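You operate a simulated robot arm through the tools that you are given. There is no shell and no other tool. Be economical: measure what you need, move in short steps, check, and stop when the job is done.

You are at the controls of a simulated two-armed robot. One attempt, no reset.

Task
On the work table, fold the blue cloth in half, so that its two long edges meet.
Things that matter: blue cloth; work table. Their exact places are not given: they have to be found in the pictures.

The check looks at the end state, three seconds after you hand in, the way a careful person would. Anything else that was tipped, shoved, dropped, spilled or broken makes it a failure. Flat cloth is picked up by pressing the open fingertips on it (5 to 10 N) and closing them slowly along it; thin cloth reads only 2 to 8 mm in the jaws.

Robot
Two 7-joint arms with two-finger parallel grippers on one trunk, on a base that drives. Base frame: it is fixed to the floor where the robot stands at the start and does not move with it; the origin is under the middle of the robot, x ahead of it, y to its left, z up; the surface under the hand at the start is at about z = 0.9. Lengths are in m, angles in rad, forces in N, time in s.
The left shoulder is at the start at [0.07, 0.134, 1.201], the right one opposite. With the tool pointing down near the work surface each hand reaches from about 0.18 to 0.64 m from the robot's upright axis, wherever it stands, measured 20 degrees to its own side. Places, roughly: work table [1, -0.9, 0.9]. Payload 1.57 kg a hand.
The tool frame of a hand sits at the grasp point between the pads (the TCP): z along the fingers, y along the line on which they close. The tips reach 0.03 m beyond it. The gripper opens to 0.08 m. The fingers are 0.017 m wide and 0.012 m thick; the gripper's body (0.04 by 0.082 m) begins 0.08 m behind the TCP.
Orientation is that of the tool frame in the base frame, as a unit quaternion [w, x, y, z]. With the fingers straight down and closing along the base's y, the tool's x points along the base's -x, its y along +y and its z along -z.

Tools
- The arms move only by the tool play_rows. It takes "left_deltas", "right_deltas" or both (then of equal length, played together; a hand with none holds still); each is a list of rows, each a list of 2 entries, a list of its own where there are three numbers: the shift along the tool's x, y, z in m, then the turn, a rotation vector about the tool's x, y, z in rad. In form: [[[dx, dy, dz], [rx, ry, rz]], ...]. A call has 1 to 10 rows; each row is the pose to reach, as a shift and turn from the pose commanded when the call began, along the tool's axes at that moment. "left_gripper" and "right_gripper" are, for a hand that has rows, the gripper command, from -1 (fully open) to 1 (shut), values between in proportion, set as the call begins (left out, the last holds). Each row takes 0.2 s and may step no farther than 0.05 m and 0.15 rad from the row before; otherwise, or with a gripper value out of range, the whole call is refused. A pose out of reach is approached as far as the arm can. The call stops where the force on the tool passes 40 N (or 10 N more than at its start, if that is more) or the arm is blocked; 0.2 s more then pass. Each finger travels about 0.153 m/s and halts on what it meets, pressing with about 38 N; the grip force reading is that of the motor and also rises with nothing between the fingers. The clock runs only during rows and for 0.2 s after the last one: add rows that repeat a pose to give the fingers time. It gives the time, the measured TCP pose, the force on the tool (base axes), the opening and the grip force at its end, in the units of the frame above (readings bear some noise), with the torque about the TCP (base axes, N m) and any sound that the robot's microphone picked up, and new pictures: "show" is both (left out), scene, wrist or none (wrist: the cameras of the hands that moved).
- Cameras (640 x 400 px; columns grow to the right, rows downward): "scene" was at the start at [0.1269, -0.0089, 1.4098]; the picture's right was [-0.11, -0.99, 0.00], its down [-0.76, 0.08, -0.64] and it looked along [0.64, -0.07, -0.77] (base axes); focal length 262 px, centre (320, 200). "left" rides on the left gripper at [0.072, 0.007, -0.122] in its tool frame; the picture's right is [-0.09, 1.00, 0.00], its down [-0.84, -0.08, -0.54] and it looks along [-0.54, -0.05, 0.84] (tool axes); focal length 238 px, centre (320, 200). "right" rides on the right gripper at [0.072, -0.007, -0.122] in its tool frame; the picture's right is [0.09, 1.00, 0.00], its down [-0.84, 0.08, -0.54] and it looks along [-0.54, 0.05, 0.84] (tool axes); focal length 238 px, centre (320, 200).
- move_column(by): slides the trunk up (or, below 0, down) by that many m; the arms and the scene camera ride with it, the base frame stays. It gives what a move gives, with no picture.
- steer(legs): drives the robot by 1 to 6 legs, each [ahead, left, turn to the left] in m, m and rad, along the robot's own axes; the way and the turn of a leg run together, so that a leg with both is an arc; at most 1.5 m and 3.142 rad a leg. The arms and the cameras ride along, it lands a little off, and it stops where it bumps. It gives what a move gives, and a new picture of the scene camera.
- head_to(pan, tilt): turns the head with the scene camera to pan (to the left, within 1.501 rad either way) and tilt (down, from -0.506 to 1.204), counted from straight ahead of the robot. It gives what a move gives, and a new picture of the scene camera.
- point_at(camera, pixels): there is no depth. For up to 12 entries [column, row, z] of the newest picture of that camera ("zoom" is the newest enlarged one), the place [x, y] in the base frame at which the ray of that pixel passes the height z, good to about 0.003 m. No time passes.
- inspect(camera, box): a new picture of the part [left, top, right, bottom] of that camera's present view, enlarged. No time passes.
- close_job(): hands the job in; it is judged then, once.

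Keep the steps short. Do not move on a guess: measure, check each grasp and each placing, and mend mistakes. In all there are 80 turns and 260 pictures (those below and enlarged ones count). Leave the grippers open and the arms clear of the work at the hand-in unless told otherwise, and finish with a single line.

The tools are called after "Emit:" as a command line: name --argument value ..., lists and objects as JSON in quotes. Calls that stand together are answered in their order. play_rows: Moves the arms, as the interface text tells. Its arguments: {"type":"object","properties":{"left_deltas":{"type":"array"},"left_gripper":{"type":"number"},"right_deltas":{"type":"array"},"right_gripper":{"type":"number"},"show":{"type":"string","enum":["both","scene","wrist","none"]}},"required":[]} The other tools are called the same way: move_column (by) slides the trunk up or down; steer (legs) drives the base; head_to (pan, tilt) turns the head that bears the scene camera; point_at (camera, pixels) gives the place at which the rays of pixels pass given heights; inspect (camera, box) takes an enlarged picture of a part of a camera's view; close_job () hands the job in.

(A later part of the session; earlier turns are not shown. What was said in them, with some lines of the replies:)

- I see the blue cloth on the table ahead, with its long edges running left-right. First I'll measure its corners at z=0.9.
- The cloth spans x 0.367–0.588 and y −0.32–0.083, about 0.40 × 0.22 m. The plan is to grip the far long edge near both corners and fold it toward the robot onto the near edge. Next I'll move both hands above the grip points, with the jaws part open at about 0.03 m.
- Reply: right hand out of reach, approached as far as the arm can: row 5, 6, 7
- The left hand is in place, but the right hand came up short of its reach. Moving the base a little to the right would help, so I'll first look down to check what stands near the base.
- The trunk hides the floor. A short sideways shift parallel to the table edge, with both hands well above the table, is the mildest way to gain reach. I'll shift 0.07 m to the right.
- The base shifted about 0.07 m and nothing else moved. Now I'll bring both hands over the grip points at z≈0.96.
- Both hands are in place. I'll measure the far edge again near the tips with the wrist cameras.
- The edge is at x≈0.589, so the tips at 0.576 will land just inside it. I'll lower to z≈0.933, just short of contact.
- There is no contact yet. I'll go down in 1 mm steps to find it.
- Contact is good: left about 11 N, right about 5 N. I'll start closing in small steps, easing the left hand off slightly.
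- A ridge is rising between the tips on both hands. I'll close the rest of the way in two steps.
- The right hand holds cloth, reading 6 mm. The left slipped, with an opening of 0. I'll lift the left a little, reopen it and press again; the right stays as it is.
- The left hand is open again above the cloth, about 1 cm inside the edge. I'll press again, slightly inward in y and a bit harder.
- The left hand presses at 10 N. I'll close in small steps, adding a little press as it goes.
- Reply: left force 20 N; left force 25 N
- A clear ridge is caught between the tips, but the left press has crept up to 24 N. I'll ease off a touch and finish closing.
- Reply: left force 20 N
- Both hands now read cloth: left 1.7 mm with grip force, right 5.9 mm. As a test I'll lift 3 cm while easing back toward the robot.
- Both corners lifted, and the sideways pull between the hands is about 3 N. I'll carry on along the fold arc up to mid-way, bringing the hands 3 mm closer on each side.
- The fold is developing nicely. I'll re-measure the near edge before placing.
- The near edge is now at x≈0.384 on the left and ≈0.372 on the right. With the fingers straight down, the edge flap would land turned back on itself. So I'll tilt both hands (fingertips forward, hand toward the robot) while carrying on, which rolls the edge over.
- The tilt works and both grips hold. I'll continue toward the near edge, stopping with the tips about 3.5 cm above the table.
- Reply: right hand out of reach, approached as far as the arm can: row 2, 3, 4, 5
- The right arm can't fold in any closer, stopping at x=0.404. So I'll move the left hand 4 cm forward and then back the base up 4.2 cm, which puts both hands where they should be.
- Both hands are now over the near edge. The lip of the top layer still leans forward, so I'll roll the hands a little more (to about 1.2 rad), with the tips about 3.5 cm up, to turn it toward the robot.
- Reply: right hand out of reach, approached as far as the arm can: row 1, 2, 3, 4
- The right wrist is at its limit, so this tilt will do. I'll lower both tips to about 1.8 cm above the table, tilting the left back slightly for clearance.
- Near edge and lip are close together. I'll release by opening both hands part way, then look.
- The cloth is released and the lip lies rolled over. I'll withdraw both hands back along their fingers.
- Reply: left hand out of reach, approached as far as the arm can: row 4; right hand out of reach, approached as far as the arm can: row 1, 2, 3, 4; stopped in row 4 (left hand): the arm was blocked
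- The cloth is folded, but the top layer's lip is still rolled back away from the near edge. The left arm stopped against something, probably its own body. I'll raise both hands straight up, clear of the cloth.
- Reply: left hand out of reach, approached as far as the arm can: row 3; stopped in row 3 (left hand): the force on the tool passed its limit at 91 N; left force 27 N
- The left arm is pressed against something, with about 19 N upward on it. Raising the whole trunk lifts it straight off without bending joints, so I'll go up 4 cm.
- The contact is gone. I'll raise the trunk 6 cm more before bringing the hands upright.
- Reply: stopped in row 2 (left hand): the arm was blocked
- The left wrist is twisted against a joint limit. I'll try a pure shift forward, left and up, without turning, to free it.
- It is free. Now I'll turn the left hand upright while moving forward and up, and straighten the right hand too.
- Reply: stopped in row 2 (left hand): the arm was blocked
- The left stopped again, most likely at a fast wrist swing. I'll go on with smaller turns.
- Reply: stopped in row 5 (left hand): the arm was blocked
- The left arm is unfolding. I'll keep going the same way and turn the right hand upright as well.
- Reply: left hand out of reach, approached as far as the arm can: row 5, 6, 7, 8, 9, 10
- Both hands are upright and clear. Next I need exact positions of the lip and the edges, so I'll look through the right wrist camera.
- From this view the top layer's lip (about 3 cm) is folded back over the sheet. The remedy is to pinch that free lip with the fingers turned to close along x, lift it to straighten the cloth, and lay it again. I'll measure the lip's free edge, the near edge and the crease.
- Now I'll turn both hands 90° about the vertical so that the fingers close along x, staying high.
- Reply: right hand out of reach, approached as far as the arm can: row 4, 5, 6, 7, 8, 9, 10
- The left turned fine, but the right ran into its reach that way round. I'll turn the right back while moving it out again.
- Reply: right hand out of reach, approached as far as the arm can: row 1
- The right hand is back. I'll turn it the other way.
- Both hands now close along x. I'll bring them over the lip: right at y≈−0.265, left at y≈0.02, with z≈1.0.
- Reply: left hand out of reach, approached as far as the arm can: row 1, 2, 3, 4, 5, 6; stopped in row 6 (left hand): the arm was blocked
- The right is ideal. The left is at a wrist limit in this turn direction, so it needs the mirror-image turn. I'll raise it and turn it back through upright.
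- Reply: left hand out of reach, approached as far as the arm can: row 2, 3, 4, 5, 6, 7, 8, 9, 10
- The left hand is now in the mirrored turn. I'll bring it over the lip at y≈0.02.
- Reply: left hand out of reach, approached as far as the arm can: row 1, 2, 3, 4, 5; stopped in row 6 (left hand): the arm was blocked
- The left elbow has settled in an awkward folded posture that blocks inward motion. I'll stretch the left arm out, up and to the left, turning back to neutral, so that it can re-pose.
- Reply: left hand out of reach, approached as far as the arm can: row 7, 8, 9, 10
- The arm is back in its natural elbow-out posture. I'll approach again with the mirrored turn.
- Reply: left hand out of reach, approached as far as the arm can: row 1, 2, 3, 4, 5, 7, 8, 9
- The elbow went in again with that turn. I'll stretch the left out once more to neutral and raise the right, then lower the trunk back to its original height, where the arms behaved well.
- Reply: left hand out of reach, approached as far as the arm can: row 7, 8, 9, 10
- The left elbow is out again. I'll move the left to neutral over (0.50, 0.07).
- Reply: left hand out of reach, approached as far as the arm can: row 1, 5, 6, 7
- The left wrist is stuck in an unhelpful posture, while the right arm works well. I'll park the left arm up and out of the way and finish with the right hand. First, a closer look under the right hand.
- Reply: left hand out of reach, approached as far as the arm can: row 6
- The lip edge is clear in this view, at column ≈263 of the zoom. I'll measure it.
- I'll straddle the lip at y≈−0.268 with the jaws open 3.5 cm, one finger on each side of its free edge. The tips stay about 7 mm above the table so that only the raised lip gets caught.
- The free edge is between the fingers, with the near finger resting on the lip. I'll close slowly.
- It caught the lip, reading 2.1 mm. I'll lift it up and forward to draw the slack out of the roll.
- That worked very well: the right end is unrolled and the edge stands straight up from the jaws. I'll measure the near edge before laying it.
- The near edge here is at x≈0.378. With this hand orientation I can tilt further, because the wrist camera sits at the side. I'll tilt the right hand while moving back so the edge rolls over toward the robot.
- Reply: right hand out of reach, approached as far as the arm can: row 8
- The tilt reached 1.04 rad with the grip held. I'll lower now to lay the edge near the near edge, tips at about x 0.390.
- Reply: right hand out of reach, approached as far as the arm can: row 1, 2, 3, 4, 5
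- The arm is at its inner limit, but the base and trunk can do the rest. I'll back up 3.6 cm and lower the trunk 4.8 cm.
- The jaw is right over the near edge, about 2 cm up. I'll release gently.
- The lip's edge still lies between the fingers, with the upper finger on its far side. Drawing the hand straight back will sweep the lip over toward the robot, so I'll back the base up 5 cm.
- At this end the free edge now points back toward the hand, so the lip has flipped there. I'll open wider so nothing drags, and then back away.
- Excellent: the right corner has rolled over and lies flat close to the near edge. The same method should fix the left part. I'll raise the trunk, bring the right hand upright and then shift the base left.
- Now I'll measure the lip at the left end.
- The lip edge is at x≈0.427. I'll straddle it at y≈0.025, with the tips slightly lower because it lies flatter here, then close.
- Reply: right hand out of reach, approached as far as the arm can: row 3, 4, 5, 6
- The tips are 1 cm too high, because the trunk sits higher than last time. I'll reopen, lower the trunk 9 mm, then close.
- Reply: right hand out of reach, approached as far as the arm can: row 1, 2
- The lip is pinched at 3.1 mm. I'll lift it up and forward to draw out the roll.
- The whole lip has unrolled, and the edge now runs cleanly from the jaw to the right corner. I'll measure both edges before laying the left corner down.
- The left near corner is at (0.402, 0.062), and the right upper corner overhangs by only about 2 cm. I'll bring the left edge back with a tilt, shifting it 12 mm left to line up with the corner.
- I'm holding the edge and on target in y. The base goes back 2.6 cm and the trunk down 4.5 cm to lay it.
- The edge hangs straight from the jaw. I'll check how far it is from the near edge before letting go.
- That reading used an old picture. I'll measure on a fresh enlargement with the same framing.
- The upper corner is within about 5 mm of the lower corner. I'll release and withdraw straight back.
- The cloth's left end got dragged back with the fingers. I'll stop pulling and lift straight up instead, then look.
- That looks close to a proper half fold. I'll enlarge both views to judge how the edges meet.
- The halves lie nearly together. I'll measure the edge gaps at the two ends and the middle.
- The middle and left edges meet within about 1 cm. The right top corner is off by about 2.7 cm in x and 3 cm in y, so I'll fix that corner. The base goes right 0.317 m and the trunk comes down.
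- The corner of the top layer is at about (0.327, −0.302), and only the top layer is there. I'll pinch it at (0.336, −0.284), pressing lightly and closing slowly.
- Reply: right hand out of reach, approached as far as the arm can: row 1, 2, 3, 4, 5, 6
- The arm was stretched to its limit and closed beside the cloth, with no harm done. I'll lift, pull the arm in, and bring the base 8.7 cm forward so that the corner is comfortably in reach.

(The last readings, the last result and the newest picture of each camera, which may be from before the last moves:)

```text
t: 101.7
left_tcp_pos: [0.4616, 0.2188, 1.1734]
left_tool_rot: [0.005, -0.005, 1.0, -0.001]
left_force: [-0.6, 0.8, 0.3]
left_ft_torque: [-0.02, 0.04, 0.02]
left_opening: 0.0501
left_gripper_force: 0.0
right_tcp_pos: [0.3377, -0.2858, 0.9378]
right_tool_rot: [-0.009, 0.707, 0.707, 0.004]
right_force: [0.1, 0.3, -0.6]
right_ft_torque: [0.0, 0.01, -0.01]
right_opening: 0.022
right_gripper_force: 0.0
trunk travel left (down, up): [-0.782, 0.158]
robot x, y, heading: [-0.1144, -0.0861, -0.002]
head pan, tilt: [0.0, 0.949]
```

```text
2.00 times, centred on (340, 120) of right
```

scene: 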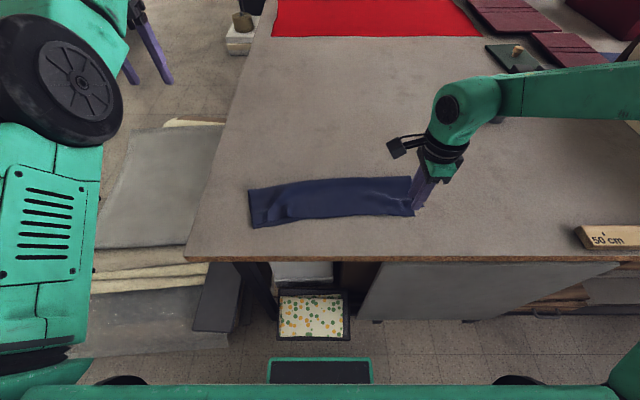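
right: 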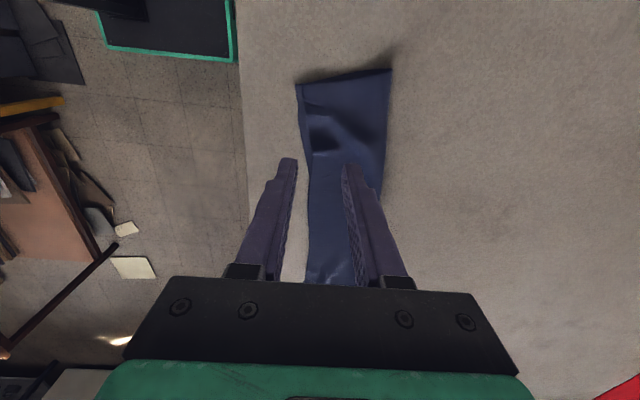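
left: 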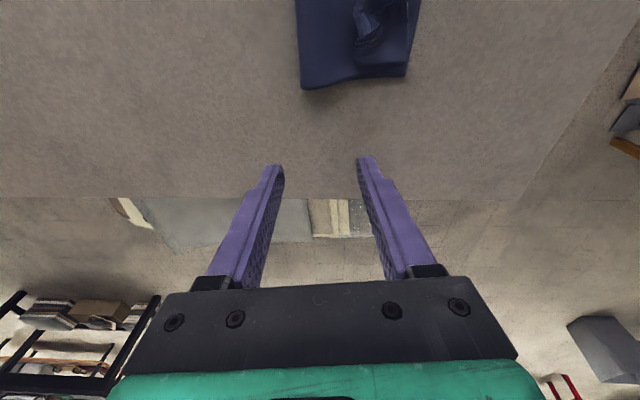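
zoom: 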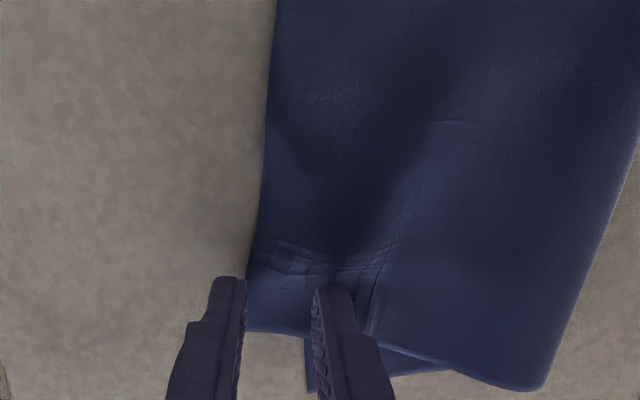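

The fingers are well placed: the near one just outside the free edge, the far one on the cloth. I'll press and close slowly.

Emit:
play_rows --right_deltas '[[[0, 0, 0.004], [0, 0, 0]], [[0, 0, 0.006], [0, 0, 0]], [[0, 0, 0.0075], [0, 0, 0]], [[0, 0, 0.0075], [0, 0, 0]]]' --show "none"

Emit:
play_rows --right_deltas '[[[0, 0, 0], [0, 0, 0]], [[0, 0, 0], [0, 0, 0]]]' --right_gripper 0.62 --show "none"

Emit:
play_rows --right_deltas '[[[0, 0, 0], [0, 0, 0]], [[0, 0, 0], [0, 0, 0]]]' --right_gripper 0.8 --show "none"

Emit:
play_rows --right_deltas '[[[0, 0, 0], [0, 0, 0]], [[0, 0, 0], [0, 0, 0]]]' --right_gripper 1 --show "none"

Emit:
inspect --camera "right" --box '[200, 20, 480, 220]'

```text
t: 102.7
left_tcp_pos: [0.4597, 0.2186, 1.1748]
left_tool_rot: [0.007, -0.006, 1.0, -0.001]
left_force: [-0.4, -0.1, -0.3]
left_ft_torque: [0.03, 0.0, 0.02]
left_opening: 0.0502
left_gripper_force: 0.1
right_tcp_pos: [0.3368, -0.286, 0.9326]
right_tool_rot: [-0.007, 0.706, 0.708, 0.007]
right_force: [-0.4, -3.0, 14.8]
right_ft_torque: [-0.17, -0.26, -0.07]
right_opening: 0.0218
right_gripper_force: 0.3
trunk travel left (down, up): [-0.782, 0.158]
robot x, y, heading: [-0.1141, -0.0823, 0.0]
head pan, tilt: [0.0, 0.949]
```

```text
t: 103.3
left_tcp_pos: [0.4579, 0.2201, 1.1751]
left_tool_rot: [0.006, -0.006, 1.0, -0.003]
left_force: [0.5, -0.3, 0.3]
left_ft_torque: [-0.03, 0.02, 0.03]
left_opening: 0.0501
left_gripper_force: 0.1
right_tcp_pos: [0.3354, -0.2849, 0.9314]
right_tool_rot: [-0.006, 0.707, 0.707, 0.006]
right_force: [0.7, -2.0, 19.7]
right_ft_torque: [-0.15, -0.28, -0.03]
right_opening: 0.0153
right_gripper_force: 0.1
trunk travel left (down, up): [-0.782, 0.158]
robot x, y, heading: [-0.1114, -0.0831, -0.003]
head pan, tilt: [0.0, 0.949]
```

```text
t: 103.9
left_tcp_pos: [0.4571, 0.2195, 1.175]
left_tool_rot: [0.006, -0.005, 1.0, -0.002]
left_force: [-0.5, 0.1, 0.0]
left_ft_torque: [0.0, 0.0, -0.02]
left_opening: 0.0501
left_gripper_force: 0.1
right_tcp_pos: [0.3366, -0.2841, 0.9333]
right_tool_rot: [-0.007, 0.707, 0.707, 0.005]
right_force: [1.7, -1.9, 20.7]
right_ft_torque: [-0.09, -0.3, 0.0]
right_opening: 0.009
right_gripper_force: 0.2
trunk travel left (down, up): [-0.782, 0.158]
robot x, y, heading: [-0.1118, -0.0833, -0.0]
head pan, tilt: [0.0, 0.949]
```

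```text
t: 104.5
left_tcp_pos: [0.4574, 0.2197, 1.1741]
left_tool_rot: [0.006, -0.006, 1.0, -0.002]
left_force: [0.9, 0.2, 0.3]
left_ft_torque: [0.01, 0.01, 0.0]
left_opening: 0.05
left_gripper_force: 0.0
right_tcp_pos: [0.3366, -0.2853, 0.9321]
right_tool_rot: [-0.006, 0.707, 0.708, 0.006]
right_force: [5.6, -1.4, 23.1]
right_ft_torque: [-0.12, -0.28, 0.01]
right_opening: 0.0
right_gripper_force: 21.5
trunk travel left (down, up): [-0.782, 0.158]
robot x, y, heading: [-0.1111, -0.0822, -0.005]
head pan, tilt: [0.0, 0.949]
```

```text
2.00 times, centred on (340, 120) of right
```

zoom: 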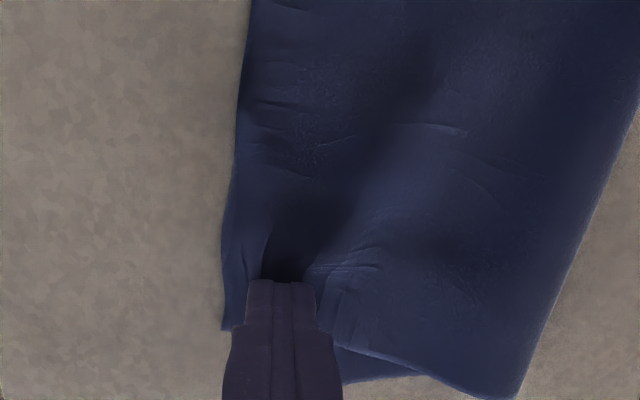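

It slid off without catching, but the closed tips now rest on the top layer right where it overhangs. I'll ease off the press and gently drag that corner forward and to the right, toward where it belongs.

Emit:
play_rows --right_deltas '[[[0, 0, -0.001], [0, 0, 0]], [[-0.003, 0.004, -0.001], [0, 0, 0]], [[-0.007, 0.008, -0.0013], [0, 0, 0]], [[-0.011, 0.013, -0.0017], [0, 0, 0]], [[-0.015, 0.018, -0.002], [0, 0, 0]], [[-0.02, 0.023, -0.002], [0, 0, 0]], [[-0.02, 0.023, -0.002], [0, 0, 0]]]' --show "none"

Emit:
inspect --camera "right" --box '[200, 20, 480, 220]'

Emit:
inspect --camera "scene" --box '[230, 150, 454, 250]'

```text
t: 106.1
left_tcp_pos: [0.4592, 0.2187, 1.1736]
left_tool_rot: [0.006, -0.006, 1.0, -0.002]
left_force: [-0.4, 0.3, 0.1]
left_ft_torque: [0.01, -0.02, 0.0]
left_opening: 0.0503
left_gripper_force: 0.0
right_tcp_pos: [0.3594, -0.306, 0.9322]
right_tool_rot: [-0.008, 0.706, 0.708, 0.005]
right_force: [-1.1, -0.2, 4.1]
right_ft_torque: [0.0, 0.0, 0.02]
right_opening: 0.0
right_gripper_force: 20.7
trunk travel left (down, up): [-0.782, 0.158]
robot x, y, heading: [-0.1125, -0.0841, -0.0]
head pan, tilt: [0.0, 0.949]
```

```text
2.00 times, centred on (340, 120) of right
```

zoom: 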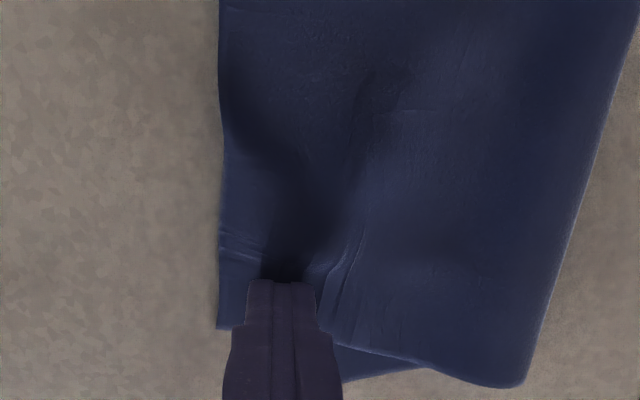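

```text
2.86 times, centred on (342, 200) of scene
```

zoom: 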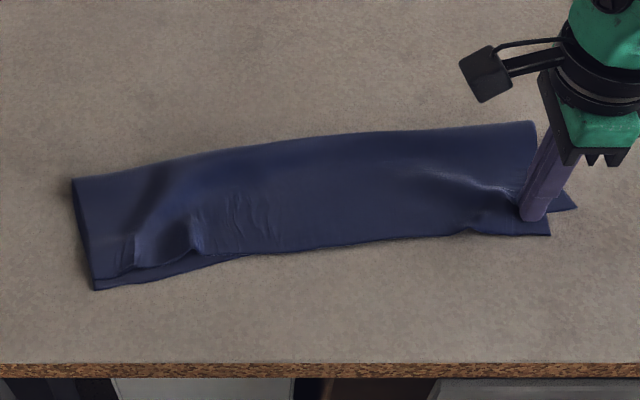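

The top layer followed only slightly, along with the lower one. I'll try one more proper pinch with both tips on the cloth (3 cm open), as worked at the start.

Emit:
play_rows --right_deltas '[[[0, 0, -0.015], [0, 0, 0]], [[0.009, -0.0095, -0.015], [0, 0, 0]], [[0.009, -0.0095, -0.015], [0, 0, 0]], [[0.009, -0.0095, -0.006], [0, 0, 0]], [[0.009, -0.0095, 0.0], [0, 0, 0]], [[0.009, -0.0095, 0.0012], [0, 0, 0]], [[0.009, -0.0095, 0.0012], [0, 0, 0]]]' --right_gripper 0.25 --show "none"

Emit:
play_rows --right_deltas '[[[0, 0, 0], [0, 0, 0]], [[0, 0, 0], [0, 0, 0]]]' --right_gripper 0.4 --show "none"

Emit:
play_rows --right_deltas '[[[0, 0, 0], [0, 0, 0]], [[0, 0, 0], [0, 0, 0]]]' --right_gripper 0.6 --show "none"

Emit:
play_rows --right_deltas '[[[0, 0, 0], [0, 0, 0]], [[0, 0, 0], [0, 0, 0]]]' --right_gripper 0.8 --show "none"

Emit:
play_rows --right_deltas '[[[0, 0, 0], [0, 0, 0]], [[0, 0, 0], [0, 0, 0]], [[0, 0, 0], [0, 0, 0]]]' --right_gripper 1 --show "none"

Emit:
inspect --camera "right" --box '[200, 20, 480, 220]'

```text
t: 107.7
left_tcp_pos: [0.4591, 0.2179, 1.1754]
left_tool_rot: [0.006, -0.005, 1.0, -0.002]
left_force: [-0.5, 0.6, -0.2]
left_ft_torque: [0.03, 0.04, -0.03]
left_opening: 0.0502
left_gripper_force: 0.1
right_tcp_pos: [0.3519, -0.2975, 0.9321]
right_tool_rot: [-0.007, 0.707, 0.707, 0.006]
right_force: [-0.2, -1.5, 6.2]
right_ft_torque: [-0.13, -0.15, -0.05]
right_opening: 0.0303
right_gripper_force: 0.2
trunk travel left (down, up): [-0.782, 0.158]
robot x, y, heading: [-0.1125, -0.0847, -0.002]
head pan, tilt: [0.0, 0.949]
```

```text
t: 108.3
left_tcp_pos: [0.4596, 0.2192, 1.1739]
left_tool_rot: [0.006, -0.006, 1.0, -0.003]
left_force: [0.2, -0.2, -0.3]
left_ft_torque: [0.02, -0.02, 0.03]
left_opening: 0.0501
left_gripper_force: 0.1
right_tcp_pos: [0.351, -0.2969, 0.9331]
right_tool_rot: [-0.008, 0.706, 0.708, 0.005]
right_force: [-0.1, 0.2, 7.1]
right_ft_torque: [-0.04, -0.1, -0.01]
right_opening: 0.0224
right_gripper_force: 0.1
trunk travel left (down, up): [-0.782, 0.158]
robot x, y, heading: [-0.116, -0.0876, -0.006]
head pan, tilt: [0.0, 0.949]
```

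```text
t: 108.9
left_tcp_pos: [0.4589, 0.2186, 1.1752]
left_tool_rot: [0.006, -0.005, 1.0, -0.002]
left_force: [0.2, 0.2, -1.0]
left_ft_torque: [0.02, -0.06, 0.01]
left_opening: 0.0501
left_gripper_force: 0.1
right_tcp_pos: [0.3495, -0.2961, 0.9321]
right_tool_rot: [-0.008, 0.707, 0.707, 0.004]
right_force: [-2.1, 0.9, 7.4]
right_ft_torque: [-0.01, -0.04, -0.03]
right_opening: 0.0145
right_gripper_force: 0.0
trunk travel left (down, up): [-0.782, 0.158]
robot x, y, heading: [-0.1142, -0.089, 0.002]
head pan, tilt: [0.0, 0.949]
```

```text
t: 109.5
left_tcp_pos: [0.4585, 0.2192, 1.1735]
left_tool_rot: [0.006, -0.006, 1.0, -0.003]
left_force: [-0.2, 0.8, 0.3]
left_ft_torque: [0.02, -0.01, 0.0]
left_opening: 0.0503
left_gripper_force: 0.0
right_tcp_pos: [0.3495, -0.2974, 0.9317]
right_tool_rot: [-0.007, 0.707, 0.707, 0.005]
right_force: [0.0, -0.1, 7.8]
right_ft_torque: [-0.05, -0.04, -0.02]
right_opening: 0.0062
right_gripper_force: 0.0
trunk travel left (down, up): [-0.782, 0.158]
robot x, y, heading: [-0.1128, -0.0832, -0.003]
head pan, tilt: [0.0, 0.949]
```

```text
t: 110.3
left_tcp_pos: [0.4593, 0.2185, 1.1738]
left_tool_rot: [0.007, -0.004, 1.0, -0.003]
left_force: [0.1, -0.7, -0.6]
left_ft_torque: [0.02, -0.02, -0.03]
left_opening: 0.0501
left_gripper_force: 0.0
right_tcp_pos: [0.3497, -0.2968, 0.9318]
right_tool_rot: [-0.007, 0.706, 0.708, 0.005]
right_force: [1.4, -0.6, 9.9]
right_ft_torque: [-0.03, -0.08, -0.01]
right_opening: 0.0001
right_gripper_force: 21.5
trunk travel left (down, up): [-0.782, 0.158]
robot x, y, heading: [-0.1152, -0.0821, 0.001]
head pan, tilt: [0.0, 0.949]
```

```text
2.00 times, centred on (340, 120) of right
5 turns are left
```

zoom: 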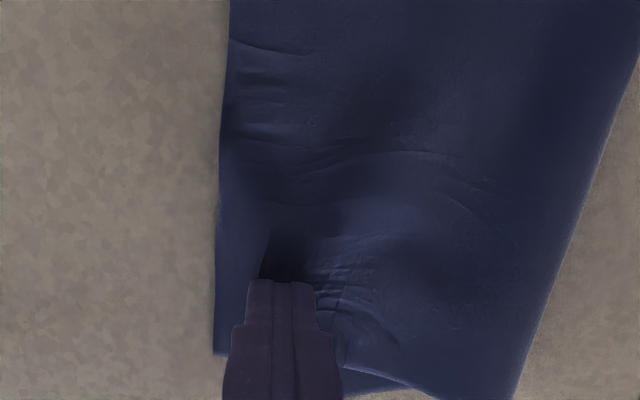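

It slipped again, though the cloth has smoothed out. Only five turns are left, so I'll lift clear, open the gripper and check the end state.

Emit:
play_rows --right_deltas '[[[0, 0, -0.03], [0, 0, 0]], [[0, 0, -0.07], [0, 0, 0]], [[-0.02, 0, -0.11], [0, 0, 0]], [[-0.05, 0, -0.14], [0, 0, 0]], [[-0.08, 0, -0.16], [0, 0, 0]]]' --right_gripper 0.6 --show "scene"

Emit:
inspect --camera "scene" --box '[230, 150, 454, 250]'

```text
t: 111.5
left_tcp_pos: [0.459, 0.2171, 1.173]
left_tool_rot: [0.006, -0.006, 1.0, -0.001]
left_force: [0.6, 0.6, -0.3]
left_ft_torque: [0.01, -0.01, 0.03]
left_opening: 0.05
left_gripper_force: 0.1
right_tcp_pos: [0.3534, -0.3819, 1.0923]
right_tool_rot: [-0.009, 0.706, 0.708, 0.005]
right_force: [0.0, -0.5, -0.3]
right_ft_torque: [0.01, -0.01, 0.01]
right_opening: 0.0161
right_gripper_force: 0.1
trunk travel left (down, up): [-0.782, 0.158]
robot x, y, heading: [-0.1129, -0.0869, -0.003]
head pan, tilt: [0.0, 0.949]
```

scene: 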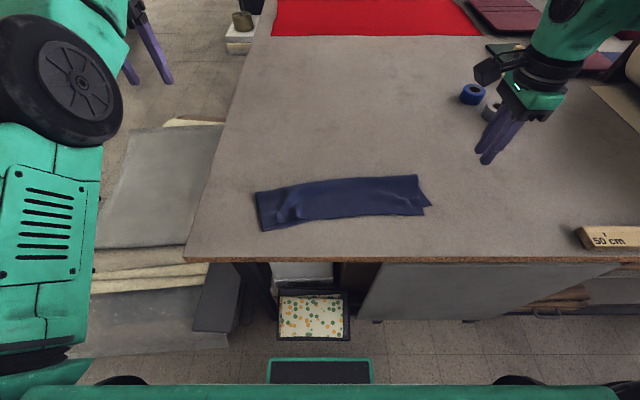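

```text
2.86 times, centred on (342, 200) of scene
4 turns are left
```

zoom: 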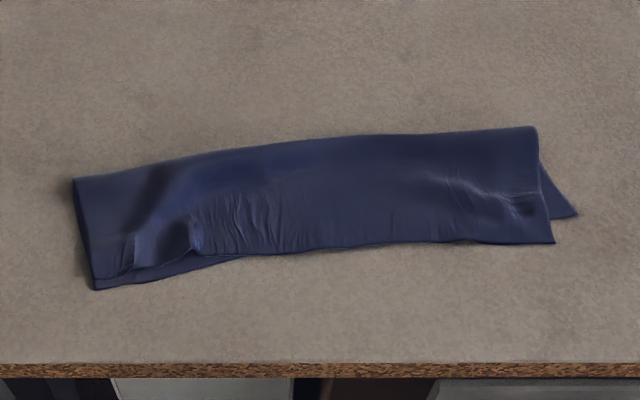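

The cloth is folded over along its length and the arms are clear. The long edges meet roughly, with the right corner still about 2–3 cm off. I'll open both grippers fully and raise slightly.

Emit:
play_rows --left_deltas '[[[0, 0, -0.005], [0, 0, 0]], [[0, 0, -0.01], [0, 0, 0]]]' --right_deltas '[[[0, 0, -0.01], [0, 0, 0]], [[0, 0, -0.02], [0, 0, 0]]]' --left_gripper -1 --right_gripper -1 --show "none"

Emit:
close_job

```text
t: 112.1
left_tcp_pos: [0.4585, 0.2181, 1.1844]
left_tool_rot: [0.005, -0.005, 1.0, -0.001]
left_force: [0.2, -0.4, 1.2]
left_ft_torque: [0.03, 0.0, -0.01]
left_opening: 0.0801
left_gripper_force: 0.1
right_tcp_pos: [0.3519, -0.3802, 1.1118]
right_tool_rot: [-0.008, 0.706, 0.708, 0.005]
right_force: [0.0, -0.1, 0.5]
right_ft_torque: [0.0, 0.03, 0.0]
right_opening: 0.0799
right_gripper_force: 0.0
trunk travel left (down, up): [-0.782, 0.158]
robot x, y, heading: [-0.1103, -0.0831, 0.001]
head pan, tilt: [0.0, 0.949]
```

```text
The job is handed in.
```

The blue cloth is folded lengthwise but not cleanly: the long edges meet within about 1 cm along the middle and left, the right top corner is still 2–3 cm off after three failed tries to fix it, and the grippers are open and clear.
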